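You operate a simulated robot arm through the tools that you are given. There is no shell and no other tool.

You are at the controls of a simulated robot arm. One attempt, no reset.

Task
Switch the crane on and lift the blue motor onto the dolly.
Fine: free the hook and run it to the top; the power stays on.

The check looks at the end state, three seconds after you hand in, the way a careful person would. Anything else that was tipped, shoved, dropped, spilled or broken makes it a failure.

Robot
A 7-joint arm with a two-finger parallel gripper, fixed in place. Base frame: the origin is on the floor under the middle of its stand, x ahead of it, y to its left, z up. Units: mm, rad, N and s.
It reaches about 1479 mm from its shoulder. Its first joint turns from -2.897 to 2.897 rad. Payload 4.4 kg.
Tool frame: the origin (TCP) lies between the finger pads and is the grasp point; the fingertips stand 23 mm ahead of it; z points along the fingers, y is the line along which they close. Largest opening 94 mm; finger width 38, thickness 10; the body of the gripper, 54 by 96 mm, starts 39 mm behind the TCP.
Orientation is told as [roll, pitch, yaw] about the base's x, y, z axes, in that order, counted from this pose: with the fingers straight down and closing along the base's y, the tool's x points along the base's -x, its y along +y and its z along -z.

Tools
- The arm moves only by the tool arm_command. Its argument "deltas" is a list of rows, each an object of numbers (a shift or turn left out is 0, a gripper value left out holds the last): "rx", "ry", "rz": the turn, a rotation vector about the tool's x, y, z in units of 4 degrees (1.0 is 4 degrees); "tx", "ty", "tz": the shift along the tool's x, y, z in units of 40 mm (1.0 is 40 mm); "claw": the gripper command, from -1 (fully open) to 1 (shut), values between in proportion. In form: [{"rx": .., "ry": .., "rz": .., "tx": .., "ty": .., "tz": .., "claw": ..}, ...]. A call has 1 to 20 rows; each row shifts and turns the commanded pose from where the row before left it, along the tool's axes as they then stand. A call with a number of a shift or a turn outside -1 to 1 is refused whole. Each row takes 0.2 s and may step no farther than 50 mm and 0.15 rad from the row before; otherwise, or with a gripper value out of range, the whole call is refused. Where a pose cannot be reached the arm comes as near as it can. A force on the tool above 90 N (or 10 N above the force at the start of the call, whichever is more), or a blocked arm, ends the call early, and 0.2 s more pass. Each finger travels about 72 mm/s and halts on what it meets, pressing with about 28 N; the grip force reading is that of the motor and also rises with nothing between the fingers. The clock runs only during rows and for 0.2 s after the last one: add rows that do not move to give the fingers time. It gives the time, the measured TCP pose, the force on the tool (base axes), the opening and the grip force at its end, in the units of the frame above (readings bear some noise), with the torque about the TCP (base axes, N m) and any sound that the robot's microphone picked up.
- Cameras (640 x 400 px; columns grow to the right, rows downward): "scene" is fixed at [49, -650, 1626.2]; the picture's right is [0.73, -0.68, 0.00], its down [-0.19, -0.20, -0.96] and it looks along [0.65, 0.70, -0.28] (base axes); focal length 365 px, centre (320, 200). "wrist" rides on the gripper at [86, 16, -75] in the tool frame; the picture's right is [-0.18, 0.98, 0.00], its down [-0.58, -0.11, -0.81] and it looks along [-0.79, -0.15, 0.59] (tool axes); focal length 243 px, centre (320, 200). There is no depth. A picture from a camera that has moved, and an enlarged one, comes with that camera's place and axes in the base frame and with its lens.
- get_image(camera): a new picture of that camera. No time passes.
- inspect(camera, box): a new picture of the part [left, top, right, bottom] of that camera's present view, enlarged. No time passes.
- sign_off(): hands the job in; it is judged then, once.

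Nothing tells you positions but the pictures and the camera data. Unless the task says otherwise, let go and move clear before handing in.

The tools are called after "Emit:" as a command line: name --argument value ..., lists and objects as JSON in quotes. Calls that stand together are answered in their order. arm_command: Moves the arm, as the interface text tells. Its arguments: {"type":"object","properties":{"deltas":{"type":"array","items":{"type":"object","properties":{"rx":{"type":"number"},"ry":{"type":"number"},"rz":{"type":"number"},"tx":{"type":"number"},"ty":{"type":"number"},"tz":{"type":"number"},"claw":{"type":"number"}}}}},"required":["deltas"]} The other tools are called the same way: get_image (camera) takes a picture; inspect (camera, box) takes an enlarged picture of a part of a camera's view; sign_off () hands the job in.

At the start:

```text
time_s: 0.0
position: [703.0, 67.6, 1458.9]
ee_rot: [0.001, 0.0, 0.0]
force: [0.8, 0.1, 0.6]
moment: [-0.01, 0.02, 0.0]
gripper_width: 93.9
grasp_force: 0.0
```

scene: 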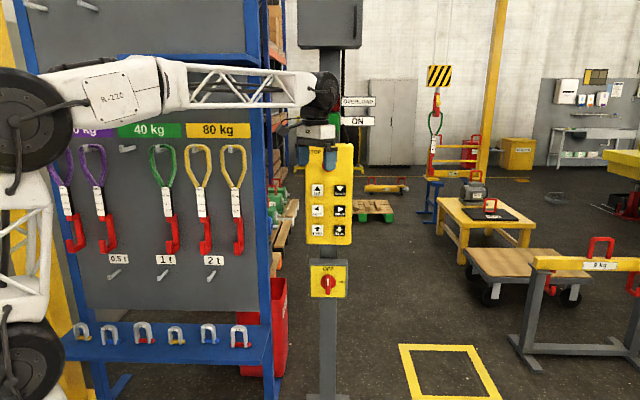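
wrist: 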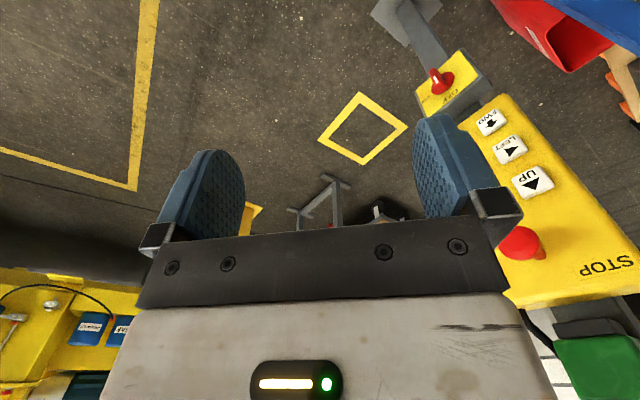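

I see a pendant control panel on a post with a rotary main switch below it, a crane hook with a green sling in the back, a blue-tagged motor on a wooden table, and a dolly. I'll look at details before moving.

Emit:
inspect --camera "scene" --box '[280, 130, 380, 310]'

Emit:
inspect --camera "scene" --box '[400, 50, 560, 150]'

Emit:
inspect --camera "scene" --box '[400, 140, 640, 320]'

Emit:
inspect --camera "scene" --box '[280, 60, 480, 220]'

Emit:
inspect --camera "wrist" --box '[400, 40, 640, 320]'

```text
2.22 times, centred on (330, 220) of scene
camera zoom: at [49.0, -650.0, 1626.2], right [0.73, -0.68, 0.0], down [-0.19, -0.2, -0.96], along [0.65, 0.7, -0.28], focal length 810 px, centre (298, 156)
```

zoom: 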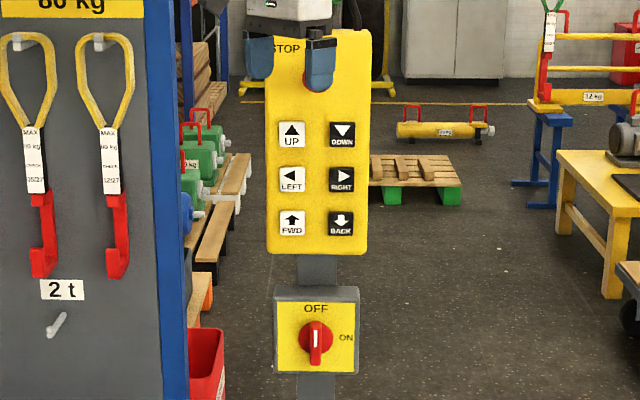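

```text
4.00 times, centred on (480, 100) of scene
camera zoom: at [49.0, -650.0, 1626.2], right [0.73, -0.68, 0.0], down [-0.19, -0.2, -0.96], along [0.65, 0.7, -0.28], focal length 1458 px, centre (-320, 600)
```

zoom: 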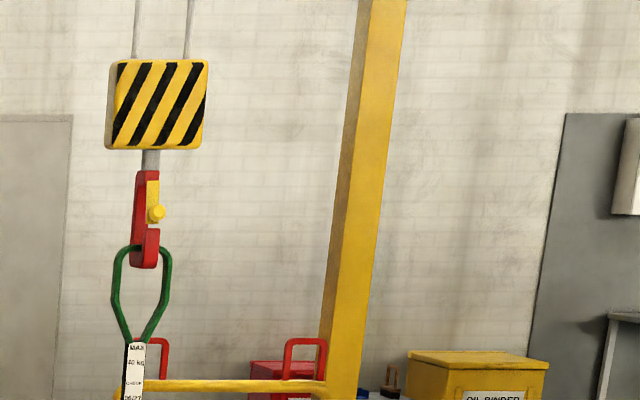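

```text
2.22 times, centred on (520, 230) of scene
camera zoom: at [49.0, -650.0, 1626.2], right [0.73, -0.68, 0.0], down [-0.19, -0.2, -0.96], along [0.65, 0.7, -0.28], focal length 810 px, centre (-124, 133)
```

zoom: 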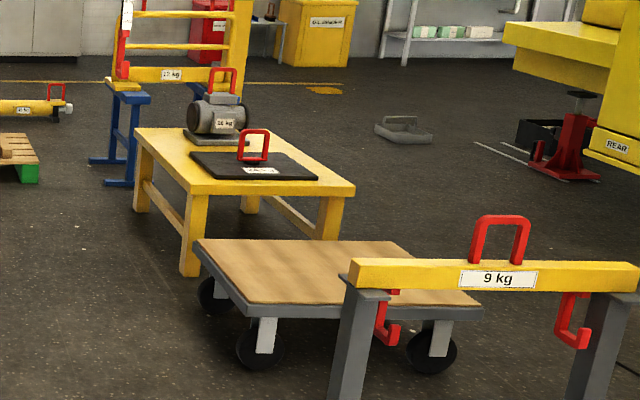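

```text
2.50 times, centred on (380, 140) of scene
camera zoom: at [49.0, -650.0, 1626.2], right [0.73, -0.68, 0.0], down [-0.19, -0.2, -0.96], along [0.65, 0.7, -0.28], focal length 912 px, centre (170, 350)
```

zoom: 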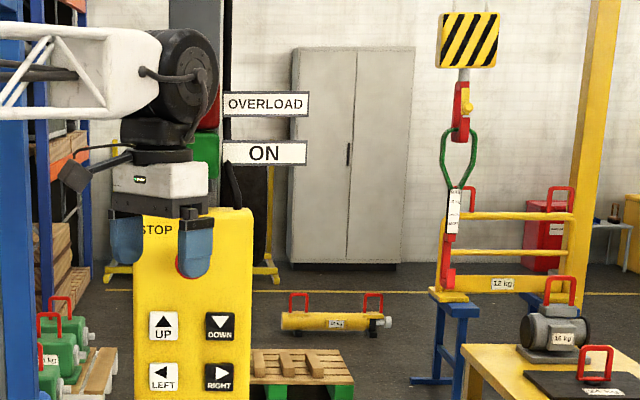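

```text
1.43 times, centred on (520, 180) of wrist
camera zoom: at [616.4, 82.9, 1534.6], right [0.18, 0.98, 0.0], down [0.58, -0.11, 0.81], along [0.79, -0.15, -0.59], focal length 347 px, centre (34, 229)
```

zoom: 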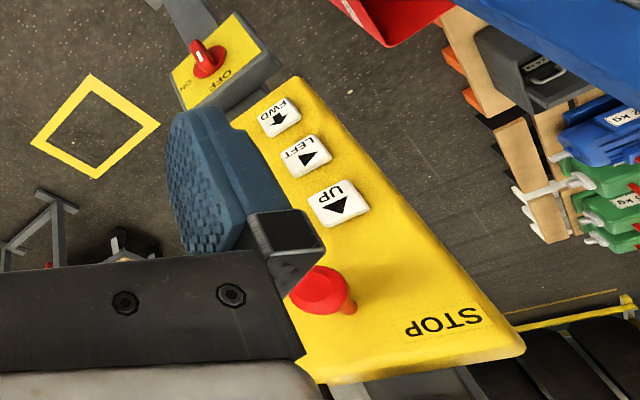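

The motor on the table looks grey; there's something blue on a pallet behind the rack. I'm zooming in further to identify the blue motor, the sling and the labels.

Emit:
inspect --camera "wrist" --box '[540, 0, 640, 120]'

Emit:
inspect --camera "scene" --box '[255, 160, 315, 260]'

Emit:
inspect --camera "scene" --box '[420, 130, 490, 190]'

Emit:
inspect --camera "scene" --box '[440, 160, 540, 230]'

Emit:
inspect --camera "scene" --box '[40, 100, 270, 270]'

Emit:
inspect --camera "scene" --box '[520, 60, 640, 160]'

Emit:
inspect --camera "scene" --box '[280, 0, 400, 140]'

Emit:
inspect --camera "scene" --box '[520, 140, 640, 240]'

```text
3.33 times, centred on (590, 60) of wrist
camera zoom: at [616.4, 82.9, 1534.6], right [0.18, 0.98, 0.0], down [0.58, -0.11, 0.81], along [0.79, -0.15, -0.59], focal length 809 px, centre (-580, 667)
```

zoom: 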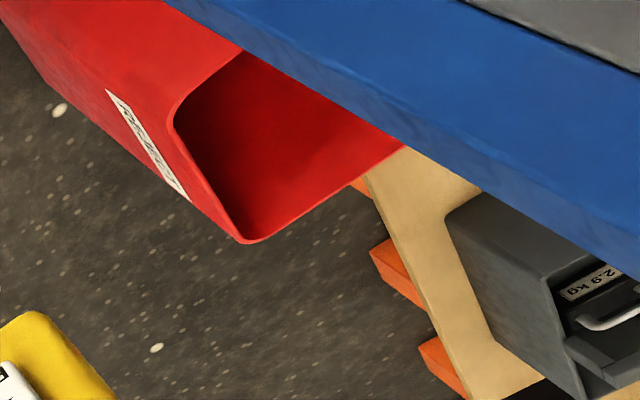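

```text
4.00 times, centred on (285, 210) of scene
camera zoom: at [49.0, -650.0, 1626.2], right [0.73, -0.68, 0.0], down [-0.19, -0.2, -0.96], along [0.65, 0.7, -0.28], focal length 1458 px, centre (460, 160)
```

zoom: 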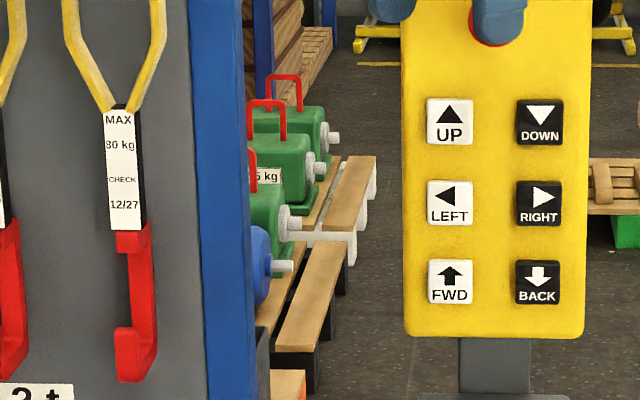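

```text
6.67 times, centred on (455, 160) of scene
camera zoom: at [49.0, -650.0, 1626.2], right [0.73, -0.68, 0.0], down [-0.19, -0.2, -0.96], along [0.65, 0.7, -0.28], focal length 2431 px, centre (-580, 467)
```

zoom: 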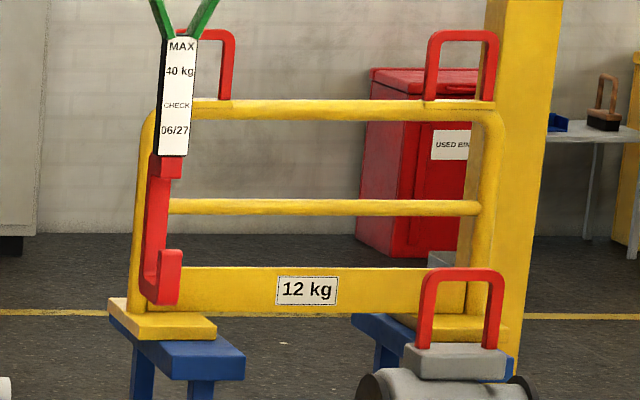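

```text
5.71 times, centred on (490, 195) of scene
camera zoom: at [49.0, -650.0, 1626.2], right [0.73, -0.68, 0.0], down [-0.19, -0.2, -0.96], along [0.65, 0.7, -0.28], focal length 2083 px, centre (-651, 229)
```

zoom: 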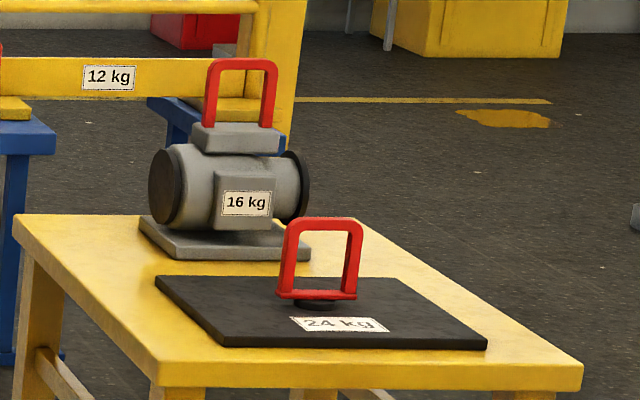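

```text
2.35 times, centred on (155, 185) of scene
camera zoom: at [49.0, -650.0, 1626.2], right [0.73, -0.68, 0.0], down [-0.19, -0.2, -0.96], along [0.65, 0.7, -0.28], focal length 858 px, centre (708, 235)
```

zoom: 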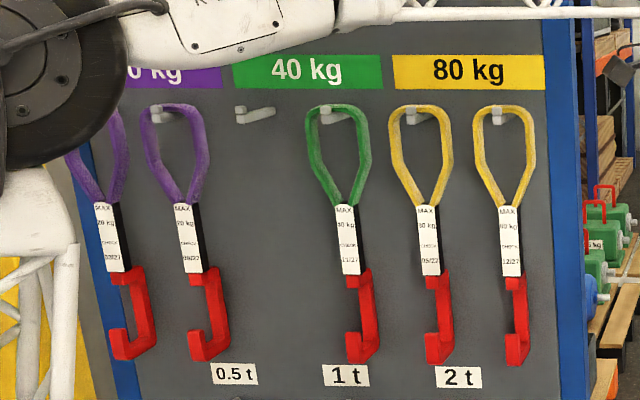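

```text
4.00 times, centred on (580, 110) of scene
camera zoom: at [49.0, -650.0, 1626.2], right [0.73, -0.68, 0.0], down [-0.19, -0.2, -0.96], along [0.65, 0.7, -0.28], focal length 1458 px, centre (-720, 560)
```

zoom: 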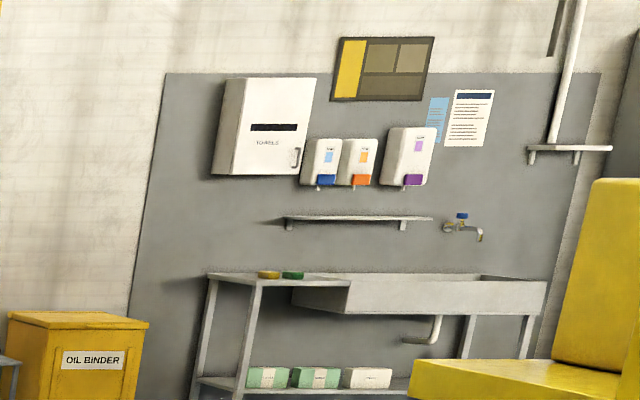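

```text
2.86 times, centred on (340, 70) of scene
camera zoom: at [49.0, -650.0, 1626.2], right [0.73, -0.68, 0.0], down [-0.19, -0.2, -0.96], along [0.65, 0.7, -0.28], focal length 1042 px, centre (263, 571)
```

zoom: 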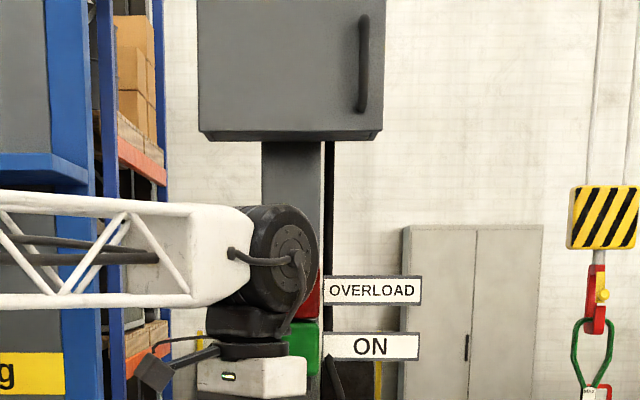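

```text
4.00 times, centred on (580, 190) of scene
camera zoom: at [49.0, -650.0, 1626.2], right [0.73, -0.68, 0.0], down [-0.19, -0.2, -0.96], along [0.65, 0.7, -0.28], focal length 1458 px, centre (-720, 240)
```

zoom: 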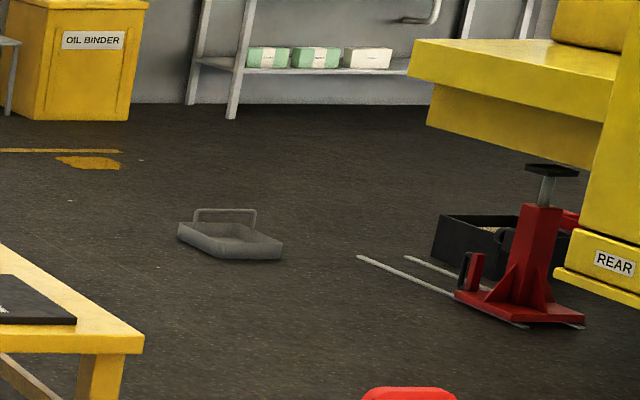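

The blue motor seems to be on the pallet behind the sling rack; the sling board, panel (about x=1010, y=370) and rotary switch (about z=832) are readable. I'll yaw the wrist camera toward the pallet to see the blue motor and its weight label.

Emit:
arm_command --deltas '[{"rz": -1}, {"rz": -1}, {"rz": -1}, {"rz": -1}, {"rz": -1}, {"rz": -1}, {"rz": -1}, {"rz": -1}, {"rz": -1}, {"rz": -1}]'

Emit:
get_image --camera "wrist"

Emit:
get_image --camera "scene"

```text
time_s: 2.2
position: [703.5, 67.6, 1459.1]
ee_rot: [-0.001, -0.001, 0.699]
force: [-0.1, -0.9, -0.9]
moment: [0.0, -0.02, 0.0]
gripper_width: 94.4
grasp_force: 0.2
```

```text
taken
camera wrist: at [626.6, 24.0, 1534.6], right [-0.49, 0.87, 0.0], down [0.51, 0.29, 0.81], along [0.7, 0.4, -0.59], focal length 243 px, centre (320, 200)
```

wrist: 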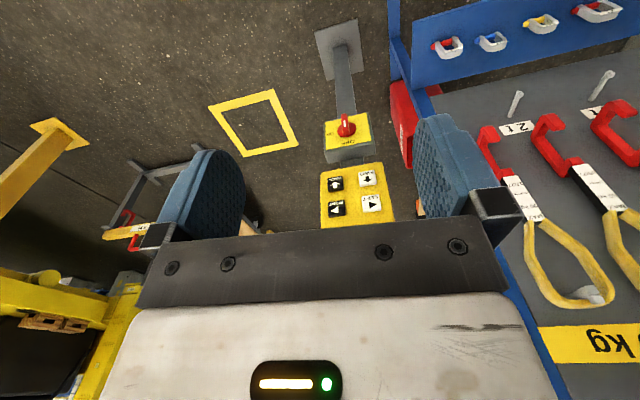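

```text
taken
```

scene: 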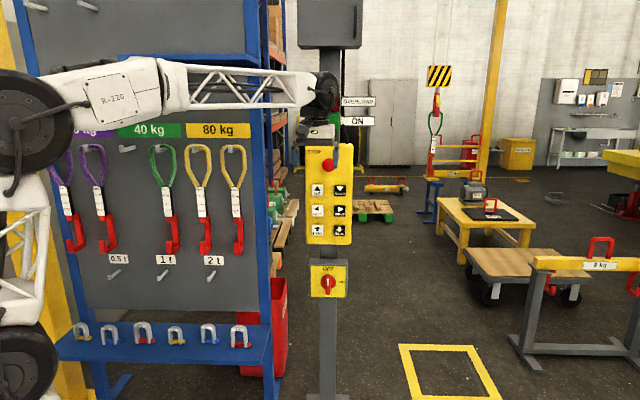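

The wrist view shows the panel face-on and the sling rack to its left, but the pallet is hidden. I'll move the camera to the right (−y) and forward, and turn toward the pallet behind the rack.

Emit:
arm_command --deltas '[{"tx": 0.18, "ty": -0.95}, {"tx": 0.18, "ty": -0.95}, {"tx": 0.18, "ty": -0.95}, {"tx": 0.18, "ty": -0.95}, {"tx": 0.18, "ty": -0.95}, {"tx": 0.18, "ty": -0.95}, {"tx": 0.18, "ty": -0.95}, {"tx": 0.18, "ty": -0.95}, {"rz": -1}, {"rz": -1}, {"rz": -1}, {"rz": -1}, {"rz": -1}, {"ry": -1}, {"ry": -1}, {"ry": -1}]'

Emit:
get_image --camera "wrist"

Emit:
get_image --camera "scene"

```text
time_s: 5.6
position: [854.0, -203.7, 1459.9]
ee_rot: [-0.001, -0.21, 1.048]
force: [0.5, 0.6, -0.6]
moment: [-0.01, 0.02, -0.02]
gripper_width: 93.9
grasp_force: 0.0
```

```text
taken
camera wrist: at [790.1, -281.8, 1514.9], right [-0.76, 0.65, 0.04], down [0.29, 0.29, 0.91], along [0.58, 0.7, -0.41], focal length 243 px, centre (320, 200)
```

wrist: 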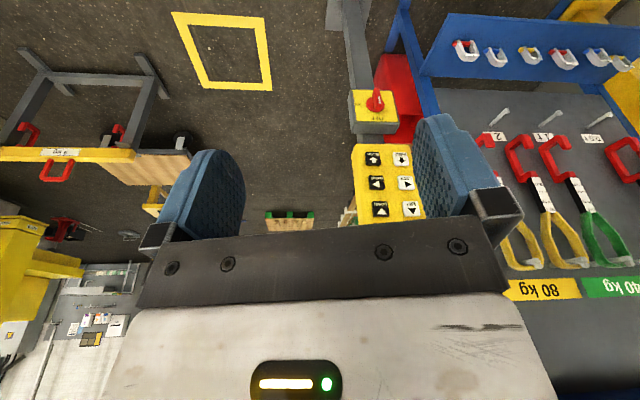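

```text
taken
```

scene: 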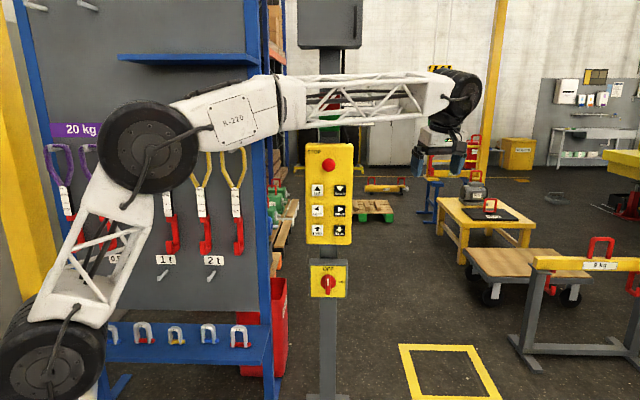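

The gripper blocks the upper half of the world in this view, so I'll pitch it further up to see the pallet area and the crane over the fingertips.

Emit:
arm_command --deltas '[{"ry": -1}, {"ry": -1}, {"ry": -1}, {"ry": -1}, {"ry": -1}, {"ry": -1}, {"ry": -1}, {"ry": -1}]'

Emit:
get_image --camera "wrist"

```text
time_s: 7.4
position: [854.6, -202.6, 1460.5]
ee_rot: [0.0, -0.768, 1.047]
force: [-0.5, 0.9, -0.3]
moment: [0.0, 0.0, -0.01]
gripper_width: 93.9
grasp_force: 0.1
```

```text
taken
camera wrist: at [783.2, -293.8, 1453.7], right [-0.79, 0.61, 0.13], down [0.02, -0.18, 0.98], along [0.62, 0.78, 0.13], focal length 243 px, centre (320, 200)
```

wrist: 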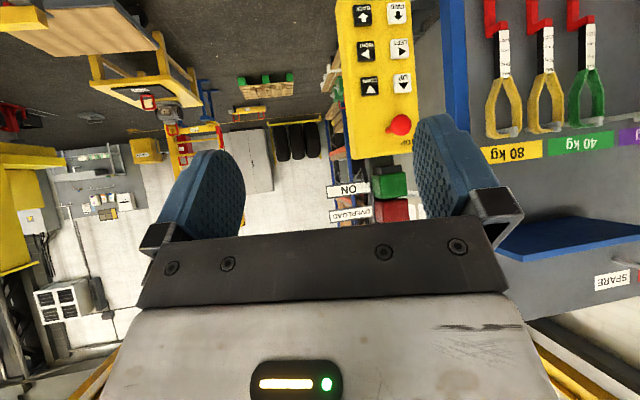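

The pallet is hidden behind the panel from here. I'll shift the camera to about (700, 0) where the line of sight passes between rack edge and panel.

Emit:
arm_command --deltas '[{"tx": -0.48, "ty": 0.684, "tz": 0.463}, {"tx": -0.48, "ty": 0.684, "tz": 0.463}, {"tx": -0.48, "ty": 0.684, "tz": 0.463}, {"tx": -0.48, "ty": 0.684, "tz": 0.463}, {"tx": -0.48, "ty": 0.684, "tz": 0.463}, {"tx": -0.48, "ty": 0.684, "tz": 0.463}, {"tx": -0.48, "ty": 0.684, "tz": 0.463}, {"tx": -0.48, "ty": 0.684, "tz": 0.463}]'

Emit:
get_image --camera "wrist"

Emit:
inspect --camera "wrist" --box '[200, 0, 440, 150]'

```text
time_s: 9.2
position: [771.9, 94.2, 1462.2]
ee_rot: [0.0, -0.768, 1.047]
force: [-1.2, 0.2, 0.4]
moment: [-0.02, -0.03, 0.01]
gripper_width: 94.1
grasp_force: 0.0
```

```text
taken
camera wrist: at [701.0, 3.4, 1456.1], right [-0.79, 0.61, 0.13], down [0.02, -0.18, 0.98], along [0.62, 0.78, 0.12], focal length 243 px, centre (320, 200)
```

wrist: 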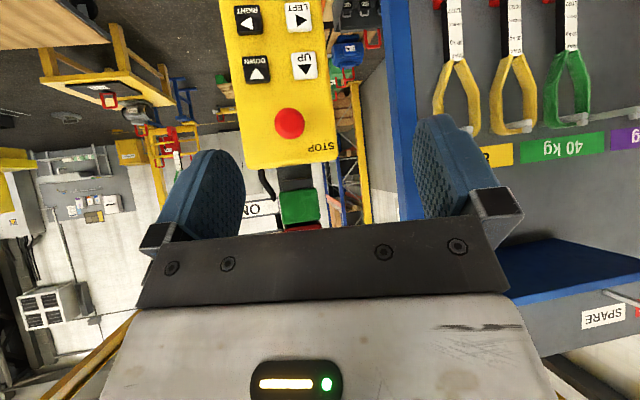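

```text
2.67 times, centred on (320, 75) of wrist
camera zoom: at [701.0, 3.4, 1456.1], right [-0.79, 0.61, 0.13], down [0.02, -0.18, 0.98], along [0.62, 0.78, 0.12], focal length 647 px, centre (320, 533)
```

zoom: 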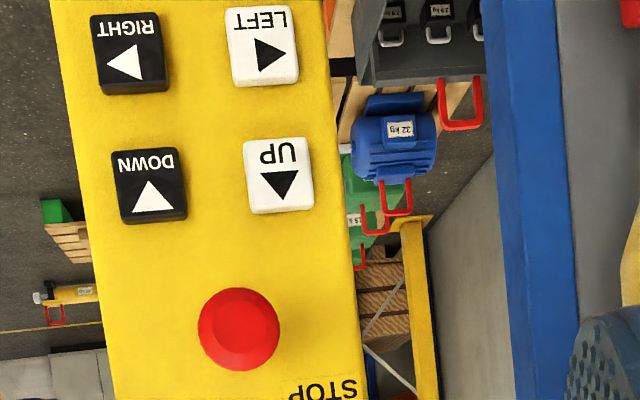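

The blue motor is visible past the panel, labelled about 22 kg with a red lifting handle, so the 40 kg green sling already on the hook is enough. Next I'll check the label and locate the crane hook from here.

Emit:
inspect --camera "wrist" --box '[325, 20, 385, 80]'

Emit:
inspect --camera "wrist" --box '[100, 80, 260, 220]'

Emit:
inspect --camera "wrist" --box '[0, 0, 200, 120]'

Emit:
get_image --camera "scene"

```text
6.67 times, centred on (355, 50) of wrist
camera zoom: at [701.0, 3.4, 1456.1], right [-0.79, 0.61, 0.13], down [0.02, -0.18, 0.98], along [0.62, 0.78, 0.12], focal length 1618 px, centre (87, 1200)
```

zoom: 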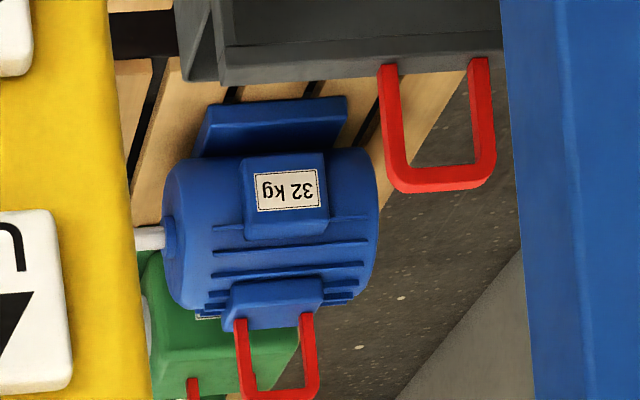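

```text
2.86 times, centred on (180, 150) of wrist
camera zoom: at [701.0, 3.4, 1456.1], right [-0.79, 0.61, 0.13], down [0.02, -0.18, 0.98], along [0.62, 0.78, 0.12], focal length 693 px, centre (720, 343)
```

zoom: 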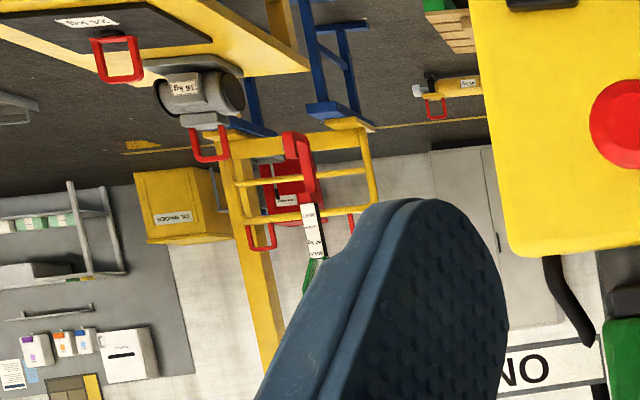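

```text
3.20 times, centred on (100, 60) of wrist
camera zoom: at [701.0, 3.4, 1456.1], right [-0.79, 0.61, 0.13], down [0.02, -0.18, 0.98], along [0.62, 0.78, 0.12], focal length 776 px, centre (1024, 648)
```

zoom: 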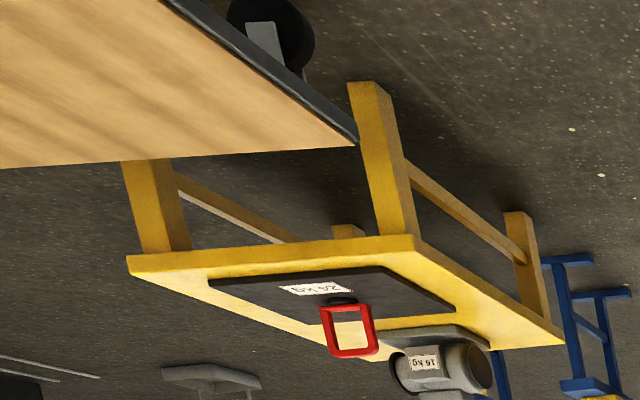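

```text
taken
```

scene: 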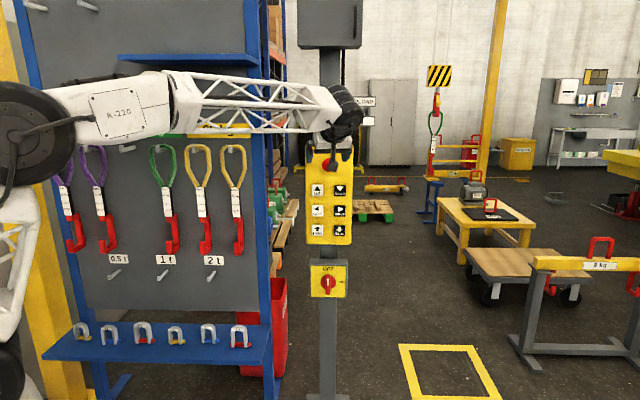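

Panel buttons triangulate to a plane facing the scene camera (normal about yaw 47°), with UP near (999, 385, 1262) and the rotary knob near (1030, 352, 845). I'll look closely at the knob before approaching it.

Emit:
inspect --camera "scene" --box '[300, 250, 360, 310]'

Emit:
inspect --camera "scene" --box '[425, 60, 465, 190]'

```text
6.67 times, centred on (330, 280) of scene
camera zoom: at [49.0, -650.0, 1626.2], right [0.73, -0.68, 0.0], down [-0.19, -0.2, -0.96], along [0.65, 0.7, -0.28], focal length 2431 px, centre (253, -333)
```

zoom: 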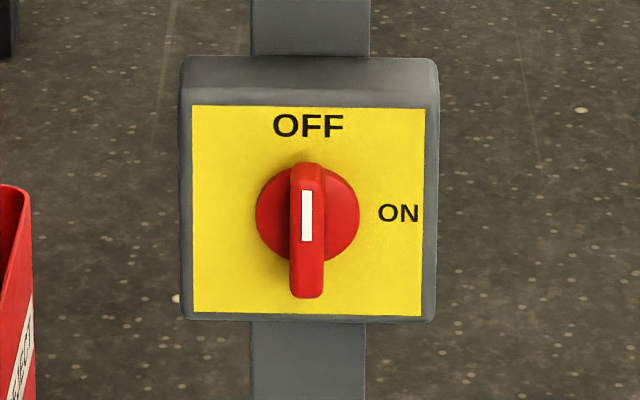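

```text
3.08 times, centred on (445, 125) of scene
camera zoom: at [49.0, -650.0, 1626.2], right [0.73, -0.68, 0.0], down [-0.19, -0.2, -0.96], along [0.65, 0.7, -0.28], focal length 1122 px, centre (-65, 431)
```

zoom: 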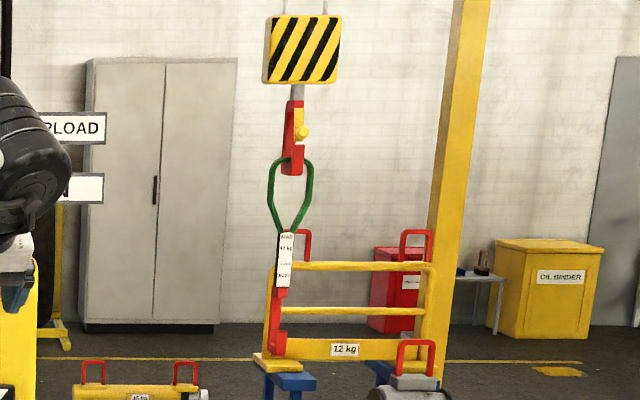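

The knob's lever is vertical (OFF, white mark up); it must turn 90° clockwise to ON. I'll level the gripper to point along the panel normal (yaw 47°), then descend in front of the switch.

Emit:
arm_command --deltas '[{"ry": -1}, {"ry": -1}, {"ry": -1}, {"ry": -1}, {"ry": -1}, {"ry": -1}, {"ry": -1}, {"ry": -1}, {"ry": -1}, {"ry": -1}, {"ry": -1}, {"ry": -0.5}, {"rx": 1}, {"rx": 1}, {"rx": 1}, {"rx": 0.25}]'

Emit:
get_image --camera "scene"

Emit:
get_image --camera "wrist"

```text
time_s: 12.6
position: [770.8, 92.0, 1458.2]
ee_rot: [-0.911, -1.57, 1.73]
force: [0.7, -0.2, 0.3]
moment: [-0.01, 0.04, 0.02]
gripper_width: 93.9
grasp_force: 0.1
```

```text
taken
```

scene: 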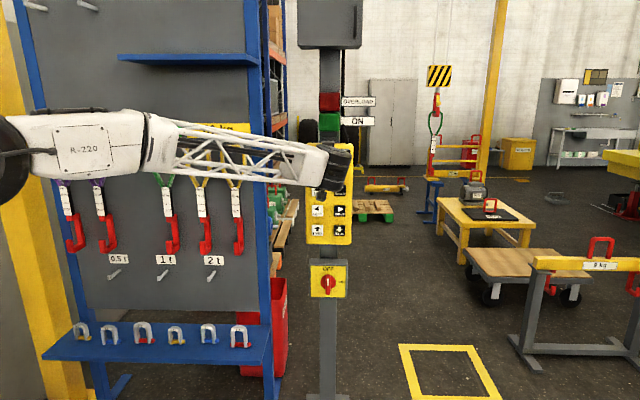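

```text
taken
camera wrist: at [708.5, 48.6, 1373.2], right [-0.72, 0.67, 0.18], down [-0.47, -0.66, 0.58], along [0.51, 0.33, 0.79], focal length 243 px, centre (320, 200)
```

wrist: 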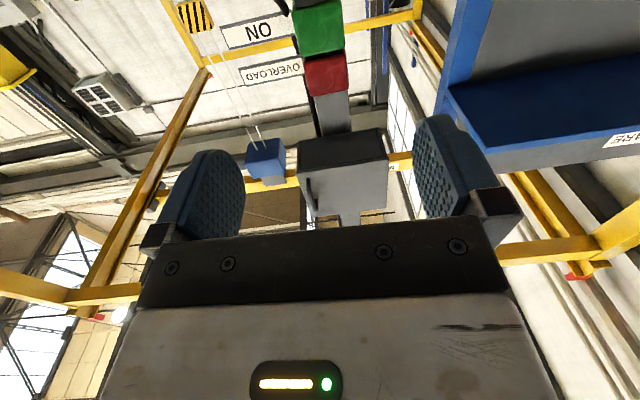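

The gripper now points along the panel normal, and I can see the crane's blue trolley on a yellow bridge overhead. I'll descend to knob height, staying well in front of the panel.

Emit:
arm_command --deltas '[{"tx": 1}, {"tx": 1}, {"tx": 1}, {"tx": 1}, {"tx": 1}, {"tx": 1}, {"tx": 1}, {"tx": 1}, {"tx": 1}, {"tx": 1}, {"tx": 1}, {"tx": 1}, {"tx": 1}, {"tx": 1}, {"tx": 1}, {"tx": 0.33}]'

Emit:
get_image --camera "scene"

Emit:
get_image --camera "wrist"

```text
time_s: 16.0
position: [772.9, 92.4, 849.0]
ee_rot: [-1.618, -1.57, 2.439]
force: [-0.2, 0.1, 0.4]
moment: [0.01, -0.05, -0.01]
gripper_width: 93.9
grasp_force: 0.0
```

```text
taken
```

scene: 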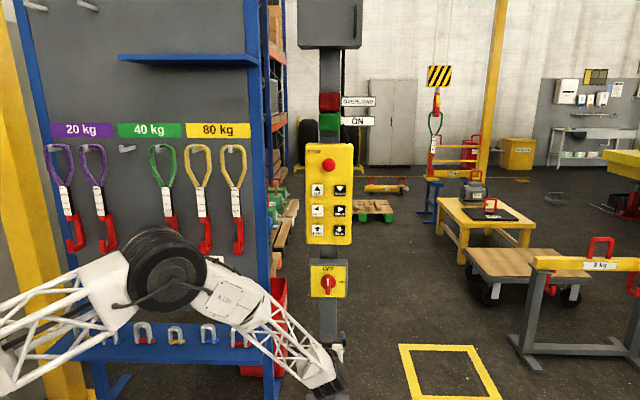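

```text
taken
camera wrist: at [709.6, 48.6, 762.5], right [-0.72, 0.67, 0.18], down [-0.47, -0.66, 0.58], along [0.51, 0.33, 0.79], focal length 243 px, centre (320, 200)
```

wrist: 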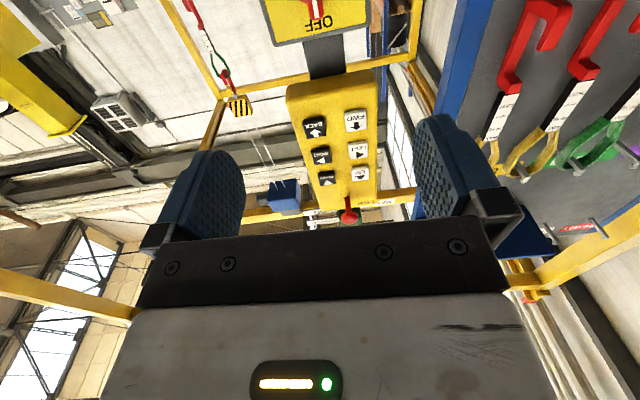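

The gripper is at knob height, in front of it; the knob shows at the top edge of the wrist view. I'll zoom in there to refine its location.

Emit:
inspect --camera "wrist" --box '[250, 0, 390, 90]'

Emit:
inspect --camera "scene" --box '[280, 250, 380, 400]'

```text
4.44 times, centred on (320, 45) of wrist
camera zoom: at [709.6, 48.6, 762.5], right [-0.72, 0.67, 0.18], down [-0.47, -0.66, 0.58], along [0.51, 0.33, 0.79], focal length 1078 px, centre (320, 889)
```

zoom: 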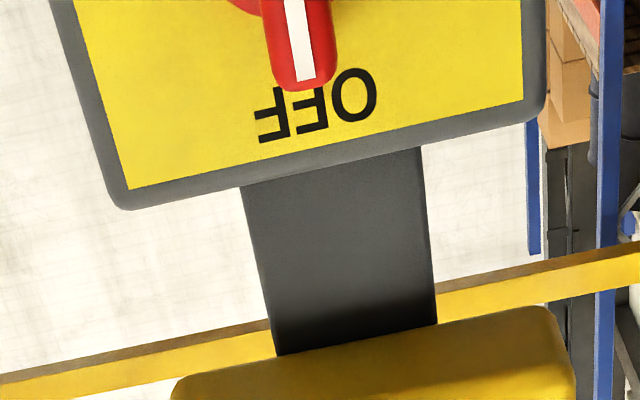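

```text
2.67 times, centred on (330, 325) of scene
camera zoom: at [49.0, -650.0, 1626.2], right [0.73, -0.68, 0.0], down [-0.19, -0.2, -0.96], along [0.65, 0.7, -0.28], focal length 972 px, centre (293, -133)
```

zoom: 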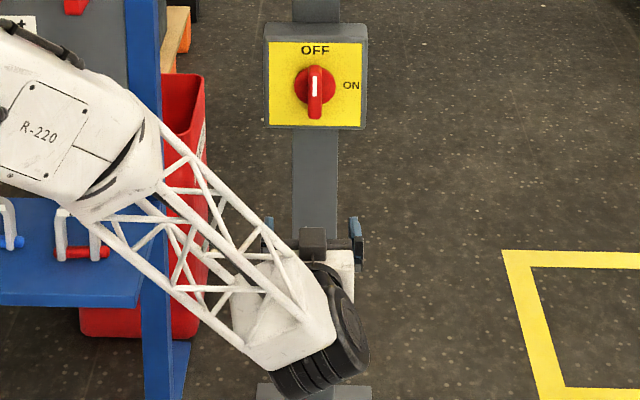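

The knob lever is centred near U≈513 (x≈1017, y≈340 at its front), z≈849. I'll approach to just short of it with fingers open and look again.

Emit:
arm_command --deltas '[{"tz": 1, "ty": -0.1}, {"tz": 1, "ty": -0.1}, {"tz": 1, "ty": -0.1}, {"tz": 1}, {"tz": 1}, {"tz": 1}, {"tz": 1}, {"tz": 0.5}]'

Emit:
get_image --camera "wrist"

Emit:
inspect --camera "scene" --box '[270, 240, 390, 340]'

```text
time_s: 17.8
position: [984.1, 302.5, 847.2]
ee_rot: [1.483, -1.571, -0.662]
force: [1.4, 0.0, -0.2]
moment: [0.03, 0.0, 0.01]
gripper_width: 94.0
grasp_force: 0.1
```

```text
taken
camera wrist: at [921.8, 259.4, 761.2], right [-0.72, 0.67, 0.18], down [-0.47, -0.66, 0.58], along [0.51, 0.33, 0.79], focal length 243 px, centre (320, 200)
```

wrist: 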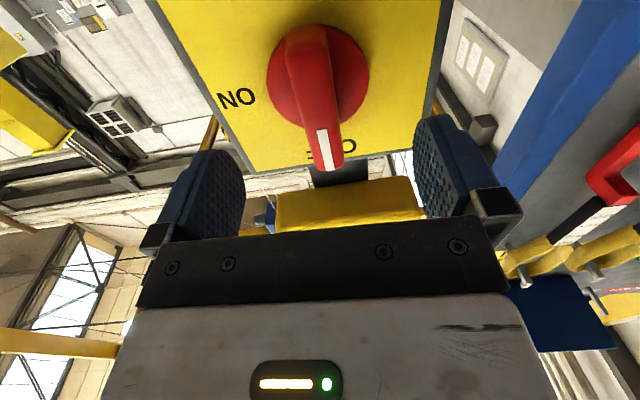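

```text
4.00 times, centred on (330, 290) of scene
camera zoom: at [49.0, -650.0, 1626.2], right [0.73, -0.68, 0.0], down [-0.19, -0.2, -0.96], along [0.65, 0.7, -0.28], focal length 1458 px, centre (280, -160)
```

zoom: 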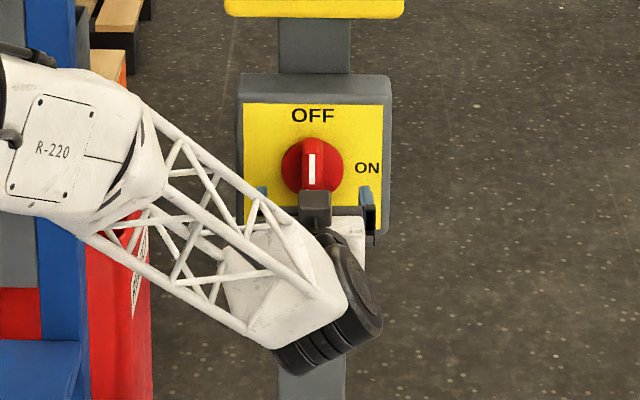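

TCP is aligned with the knob (U≈513, z≈847). I'll move in 45 mm with fingers straddling the lever and check.

Emit:
arm_command --deltas '[{"tz": 0.4}, {"tz": 0.4}, {"tz": 0.35}, {"tz": 0}]'

Emit:
get_image --camera "wrist"

Emit:
inspect --camera "scene" --box '[290, 250, 370, 310]'

```text
time_s: 18.8
position: [1014.2, 336.0, 845.8]
ee_rot: [-2.543, -1.57, -2.92]
force: [0.3, -1.5, 0.2]
moment: [0.01, 0.0, 0.02]
gripper_width: 94.2
grasp_force: 0.1
```

```text
taken
camera wrist: at [951.7, 291.5, 759.6], right [-0.72, 0.67, 0.18], down [-0.47, -0.66, 0.58], along [0.51, 0.33, 0.79], focal length 243 px, centre (320, 200)
```

wrist: 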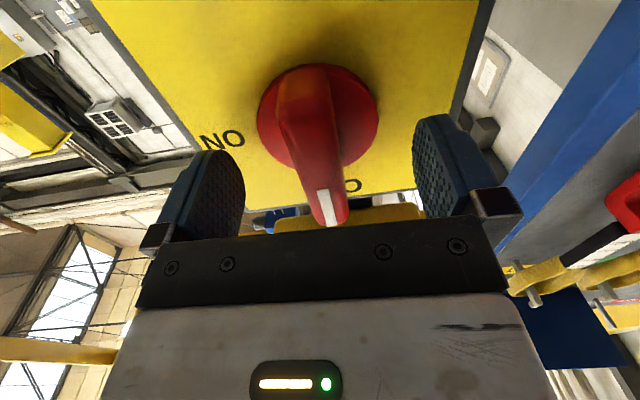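

```text
6.67 times, centred on (330, 280) of scene
camera zoom: at [49.0, -650.0, 1626.2], right [0.73, -0.68, 0.0], down [-0.19, -0.2, -0.96], along [0.65, 0.7, -0.28], focal length 2431 px, centre (253, -333)
```

zoom: 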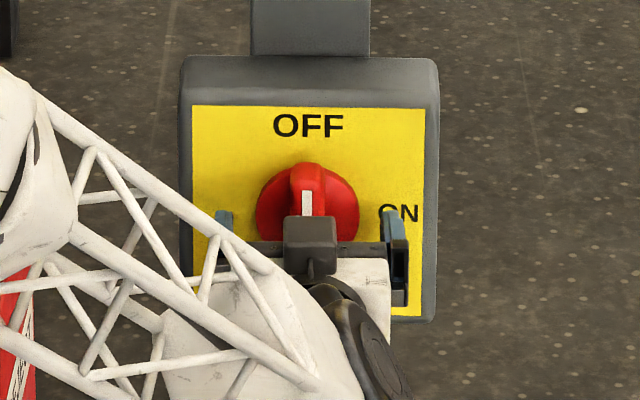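

The lever front is right at the TCP with about 25 mm finger overlap and no contact. I'll close on the lever.

Emit:
arm_command --deltas '[{"claw": 1}, {"claw": 1}, {"claw": 1}, {"claw": 1}, {"claw": 1}]'

Emit:
get_image --camera "wrist"

```text
time_s: 20.0
position: [1014.0, 335.1, 845.1]
ee_rot: [0.285, -1.571, 0.539]
force: [2.6, 1.6, -0.1]
moment: [-0.08, 0.06, -1.11]
gripper_width: 22.5
grasp_force: 45.0
```

```text
taken
camera wrist: at [951.6, 291.2, 759.5], right [-0.72, 0.67, 0.18], down [-0.47, -0.66, 0.58], along [0.51, 0.33, 0.79], focal length 243 px, centre (320, 200)
```

wrist: 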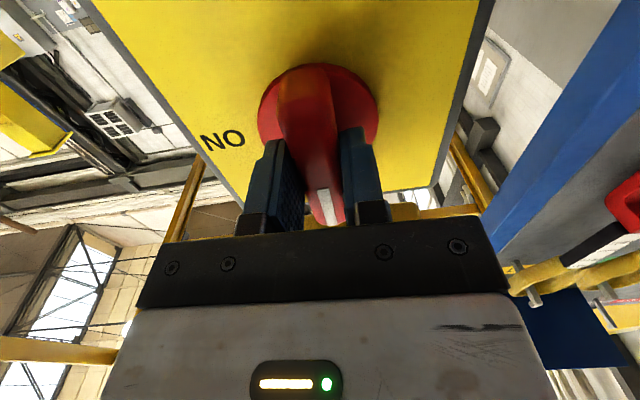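

The lever is held (22.5 mm). I'll turn clockwise (as seen facing the panel), half first.

Emit:
arm_command --deltas '[{"rz": 1}, {"rz": 1}, {"rz": 1}, {"rz": 1}, {"rz": 1}, {"rz": 1}, {"rz": 1}, {"rz": 1}, {"rz": 1}, {"rz": 1}]'

Emit:
inspect --camera "scene" --box '[290, 250, 370, 310]'

Emit:
get_image --camera "wrist"

```text
time_s: 22.2
position: [1015.6, 336.9, 845.1]
ee_rot: [1.566, -0.87, -0.749]
force: [14.3, -35.1, -23.9]
moment: [-0.45, 0.39, -1.57]
gripper_width: 22.6
grasp_force: 45.1
```

```text
6.67 times, centred on (330, 280) of scene
camera zoom: at [49.0, -650.0, 1626.2], right [0.73, -0.68, 0.0], down [-0.19, -0.2, -0.96], along [0.65, 0.7, -0.28], focal length 2431 px, centre (253, -333)
```

zoom: 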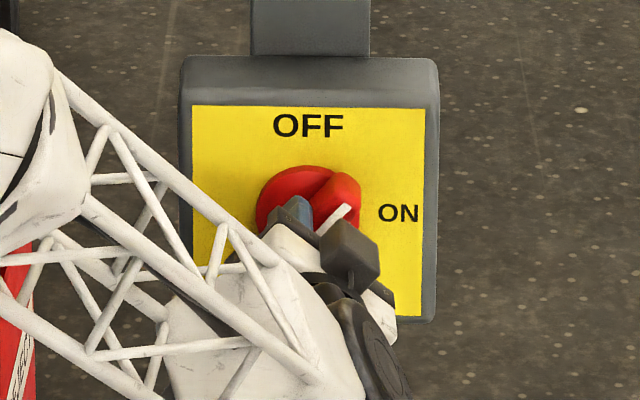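

```text
taken
camera wrist: at [914.9, 327.6, 790.5], right [-0.46, 0.43, 0.77], down [-0.22, -0.9, 0.38], along [0.86, 0.01, 0.51], focal length 243 px, centre (320, 200)
```

wrist: 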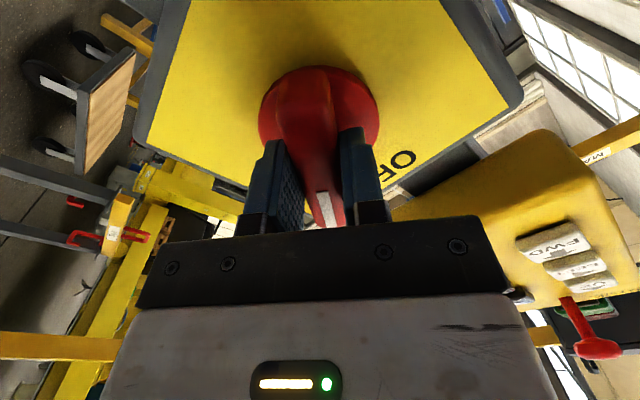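

The knob is turning with the gripper (about 40°) with some side force along the closing direction. I'll relieve it slightly and continue.

Emit:
arm_command --deltas '[{"ty": -0.06}, {"rz": 1}, {"rz": 1}, {"rz": 1}]'

```text
time_s: 23.2
position: [1016.6, 336.4, 844.6]
ee_rot: [1.572, -0.663, -0.748]
force: [-27.2, -4.7, -4.2]
moment: [-0.42, 0.4, -0.88]
gripper_width: 22.6
grasp_force: 45.0
```

Emit:
arm_command --deltas '[{"rz": 1}, {"rz": 1}, {"rz": 1}, {"rz": 1}, {"rz": 1}]'

Emit:
inspect --camera "scene" --box '[290, 250, 370, 310]'

Emit:
inspect --camera "scene" --box '[290, 70, 390, 150]'

```text
time_s: 24.4
position: [1016.8, 336.1, 846.2]
ee_rot: [1.572, -0.314, -0.75]
force: [-21.1, 26.1, -1.8]
moment: [-0.77, 0.77, 0.24]
gripper_width: 22.0
grasp_force: 44.8
```

```text
6.67 times, centred on (330, 280) of scene
camera zoom: at [49.0, -650.0, 1626.2], right [0.73, -0.68, 0.0], down [-0.19, -0.2, -0.96], along [0.65, 0.7, -0.28], focal length 2431 px, centre (253, -333)
```

zoom: 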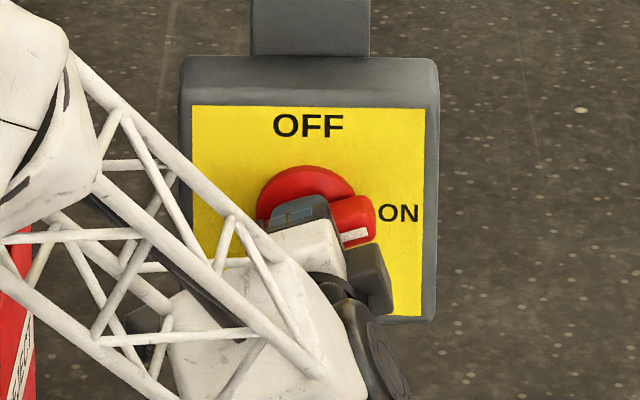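

```text
5.00 times, centred on (340, 110) of scene
camera zoom: at [49.0, -650.0, 1626.2], right [0.73, -0.68, 0.0], down [-0.19, -0.2, -0.96], along [0.65, 0.7, -0.28], focal length 1823 px, centre (220, 650)
```

zoom: 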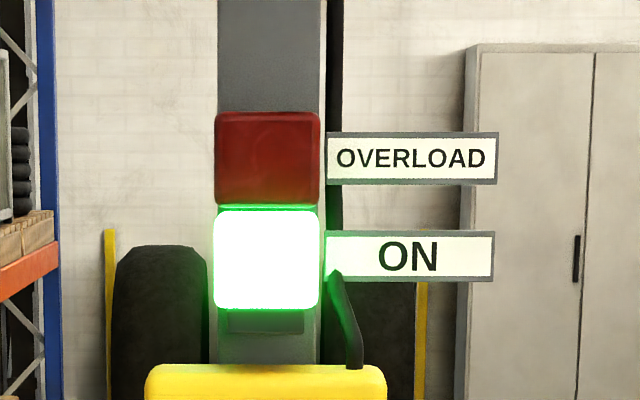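

The green ON lamp is lit. I'll finish the turn to the full 90° so the knob points at ON.

Emit:
arm_command --deltas '[{"rz": 1}, {"rz": 1}, {"rz": 1}, {"rz": 1}, {"rz": 0.3}, {"rz": 0}]'

Emit:
inspect --camera "scene" --box '[290, 250, 370, 310]'

```text
time_s: 25.8
position: [1018.0, 335.9, 845.0]
ee_rot: [1.57, -0.014, -0.751]
force: [-13.1, 29.4, 5.4]
moment: [-0.18, 0.16, 0.08]
gripper_width: 22.0
grasp_force: 45.1
```

```text
6.67 times, centred on (330, 280) of scene
camera zoom: at [49.0, -650.0, 1626.2], right [0.73, -0.68, 0.0], down [-0.19, -0.2, -0.96], along [0.65, 0.7, -0.28], focal length 2431 px, centre (253, -333)
```

zoom: 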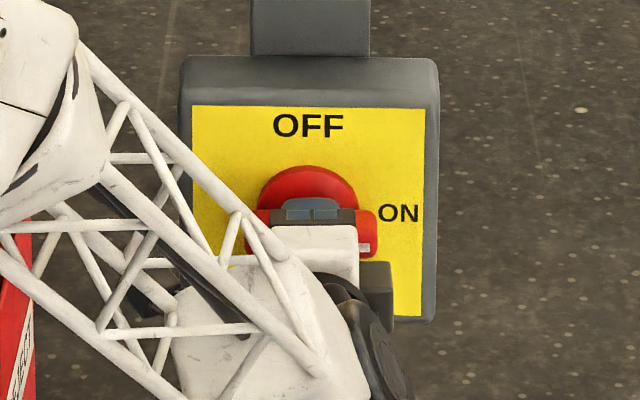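

The knob points to ON and the lamp is lit. I'll release, back straight off and check the lamp stays on.

Emit:
arm_command --deltas '[{"claw": -1}, {"claw": -1}, {"claw": -1}, {"claw": -1}, {"claw": -1}, {"tz": -0.5}, {"tz": -1}, {"tz": -1}, {"tz": -1}]'

Emit:
get_image --camera "scene"

Emit:
get_image --camera "wrist"

```text
time_s: 27.8
position: [922.0, 231.4, 847.0]
ee_rot: [1.571, -0.013, -0.751]
force: [0.3, -0.9, 0.4]
moment: [0.05, 0.04, 0.02]
gripper_width: 93.9
grasp_force: 0.0
```

```text
taken
```

scene: 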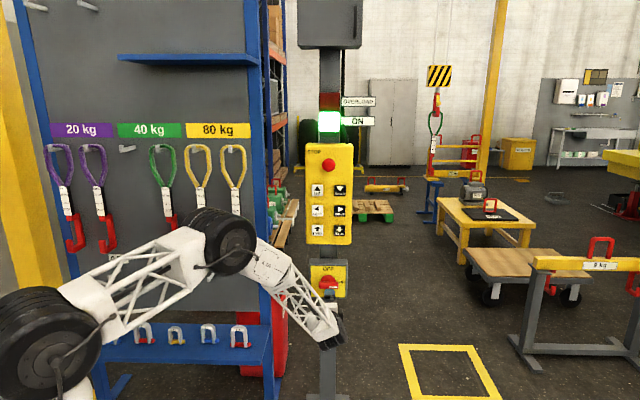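

```text
taken
camera wrist: at [807.3, 235.8, 862.1], right [0.12, -0.12, 0.99], down [-0.12, -0.99, -0.1], along [0.98, -0.11, -0.14], focal length 243 px, centre (320, 200)
```

wrist: 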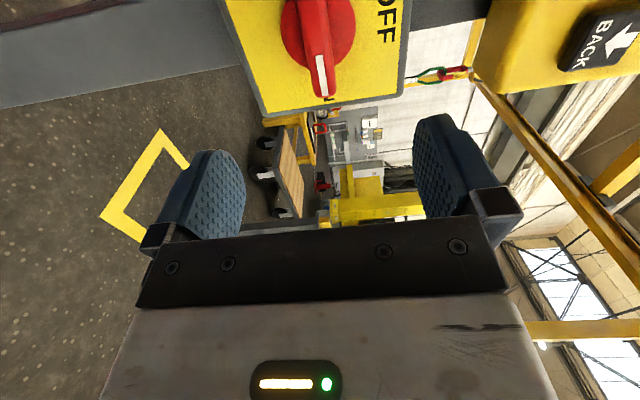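

Power is on and the knob is at ON. Now I'll close the gripper and move in front of the UP button at (U≈468, z≈1262).

Emit:
arm_command --deltas '[{"ty": 0.943, "tx": 0.109, "claw": 1}, {"ty": 0.943, "tx": 0.109}, {"ty": 0.943, "tx": 0.109}, {"ty": 0.943, "tx": 0.109}, {"ty": 0.943, "tx": 0.109}, {"ty": 0.943, "tx": 0.109}, {"ty": 0.943, "tx": 0.109}, {"ty": 0.943, "tx": 0.109}, {"ty": 0.943, "tx": 0.109}, {"ty": 0.943, "tx": 0.109}, {"ty": 0.943, "tx": 0.109}, {"tz": 1}, {"tz": 1}, {"tz": 0.4}]'

Emit:
get_image --camera "scene"

Emit:
get_image --camera "wrist"

```text
time_s: 30.8
position: [945.9, 340.0, 1258.0]
ee_rot: [1.571, -0.015, -0.751]
force: [-0.3, -0.1, 0.6]
moment: [0.02, 0.0, 0.01]
gripper_width: 0.1
grasp_force: 28.2
```

```text
taken
```

scene: 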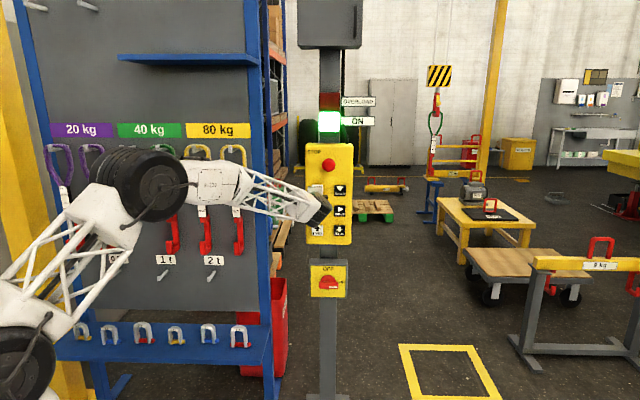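

```text
taken
camera wrist: at [832.7, 344.2, 1273.6], right [0.12, -0.12, 0.99], down [-0.12, -0.99, -0.1], along [0.98, -0.11, -0.14], focal length 243 px, centre (320, 200)
```

wrist: 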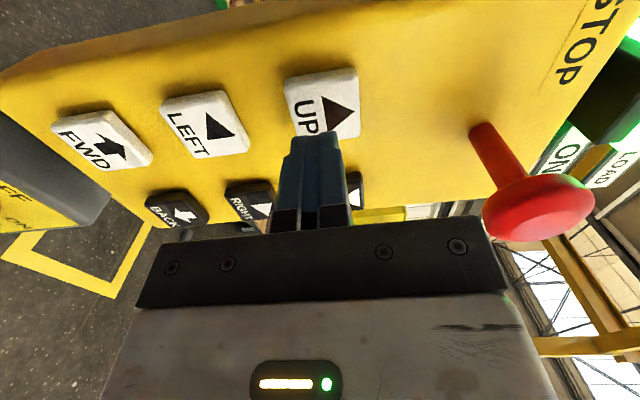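

The fingertips are lined up with the UP button (U≈460, z≈1259), about 35 mm off it. I'll advance slowly until I feel it press.

Emit:
arm_command --deltas '[{"tz": 0.4}, {"tz": 0.2}, {"tz": 0.1}, {"tz": 0.1}]'

Emit:
get_image --camera "wrist"

Emit:
inspect --camera "scene" --box '[400, 50, 500, 200]'

```text
time_s: 31.8
position: [969.6, 363.3, 1258.8]
ee_rot: [1.571, -0.014, -0.751]
force: [-0.4, -0.8, -0.3]
moment: [0.01, -0.01, 0.0]
gripper_width: 0.0
grasp_force: 28.1
```

```text
taken
camera wrist: at [855.3, 368.1, 1274.5], right [0.12, -0.12, 0.99], down [-0.12, -0.99, -0.1], along [0.98, -0.11, -0.14], focal length 243 px, centre (320, 200)
```

wrist: 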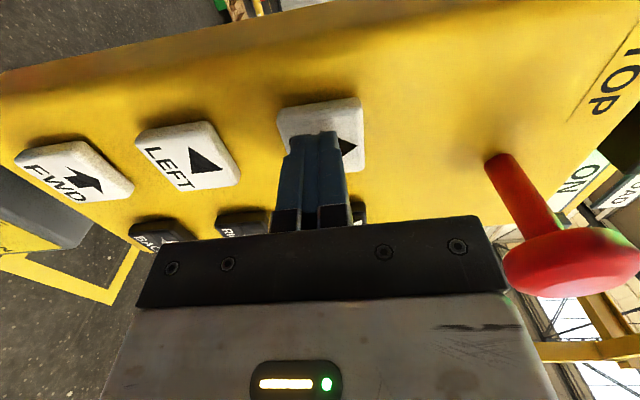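

```text
2.67 times, centred on (450, 125) of scene
camera zoom: at [49.0, -650.0, 1626.2], right [0.73, -0.68, 0.0], down [-0.19, -0.2, -0.96], along [0.65, 0.7, -0.28], focal length 972 px, centre (-27, 400)
```

zoom: 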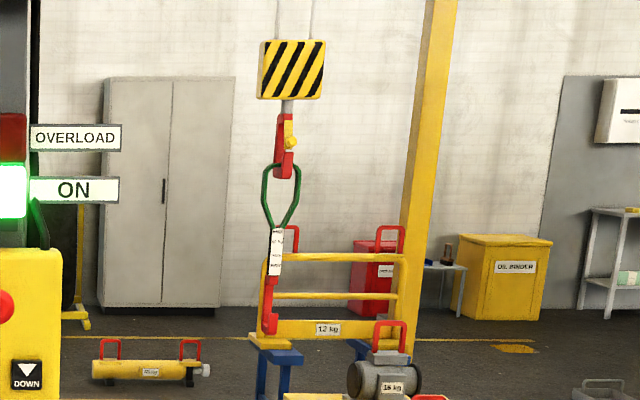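

Not yet in contact (tip at V≈950). I'll advance a few mm more.

Emit:
arm_command --deltas '[{"tz": 0.1}, {"tz": 0.1}, {"tz": 0.1}]'

Emit:
inspect --camera "scene" --box '[400, 50, 500, 200]'

```text
time_s: 32.6
position: [978.2, 371.2, 1259.6]
ee_rot: [1.573, -0.014, -0.75]
force: [-2.4, -1.5, 0.6]
moment: [0.01, -0.04, -0.03]
gripper_width: 0.1
grasp_force: 27.9
```

```text
2.67 times, centred on (450, 125) of scene
camera zoom: at [49.0, -650.0, 1626.2], right [0.73, -0.68, 0.0], down [-0.19, -0.2, -0.96], along [0.65, 0.7, -0.28], focal length 972 px, centre (-27, 400)
```

zoom: 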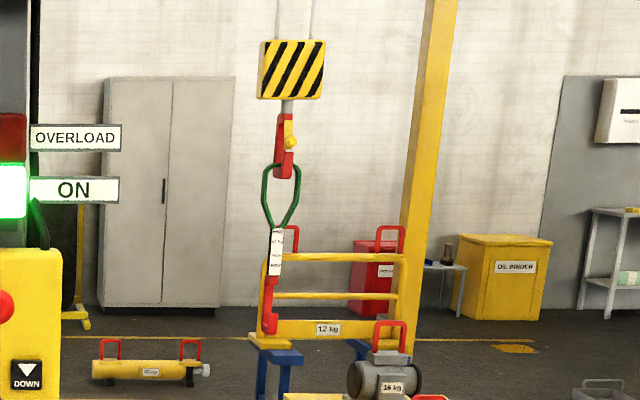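

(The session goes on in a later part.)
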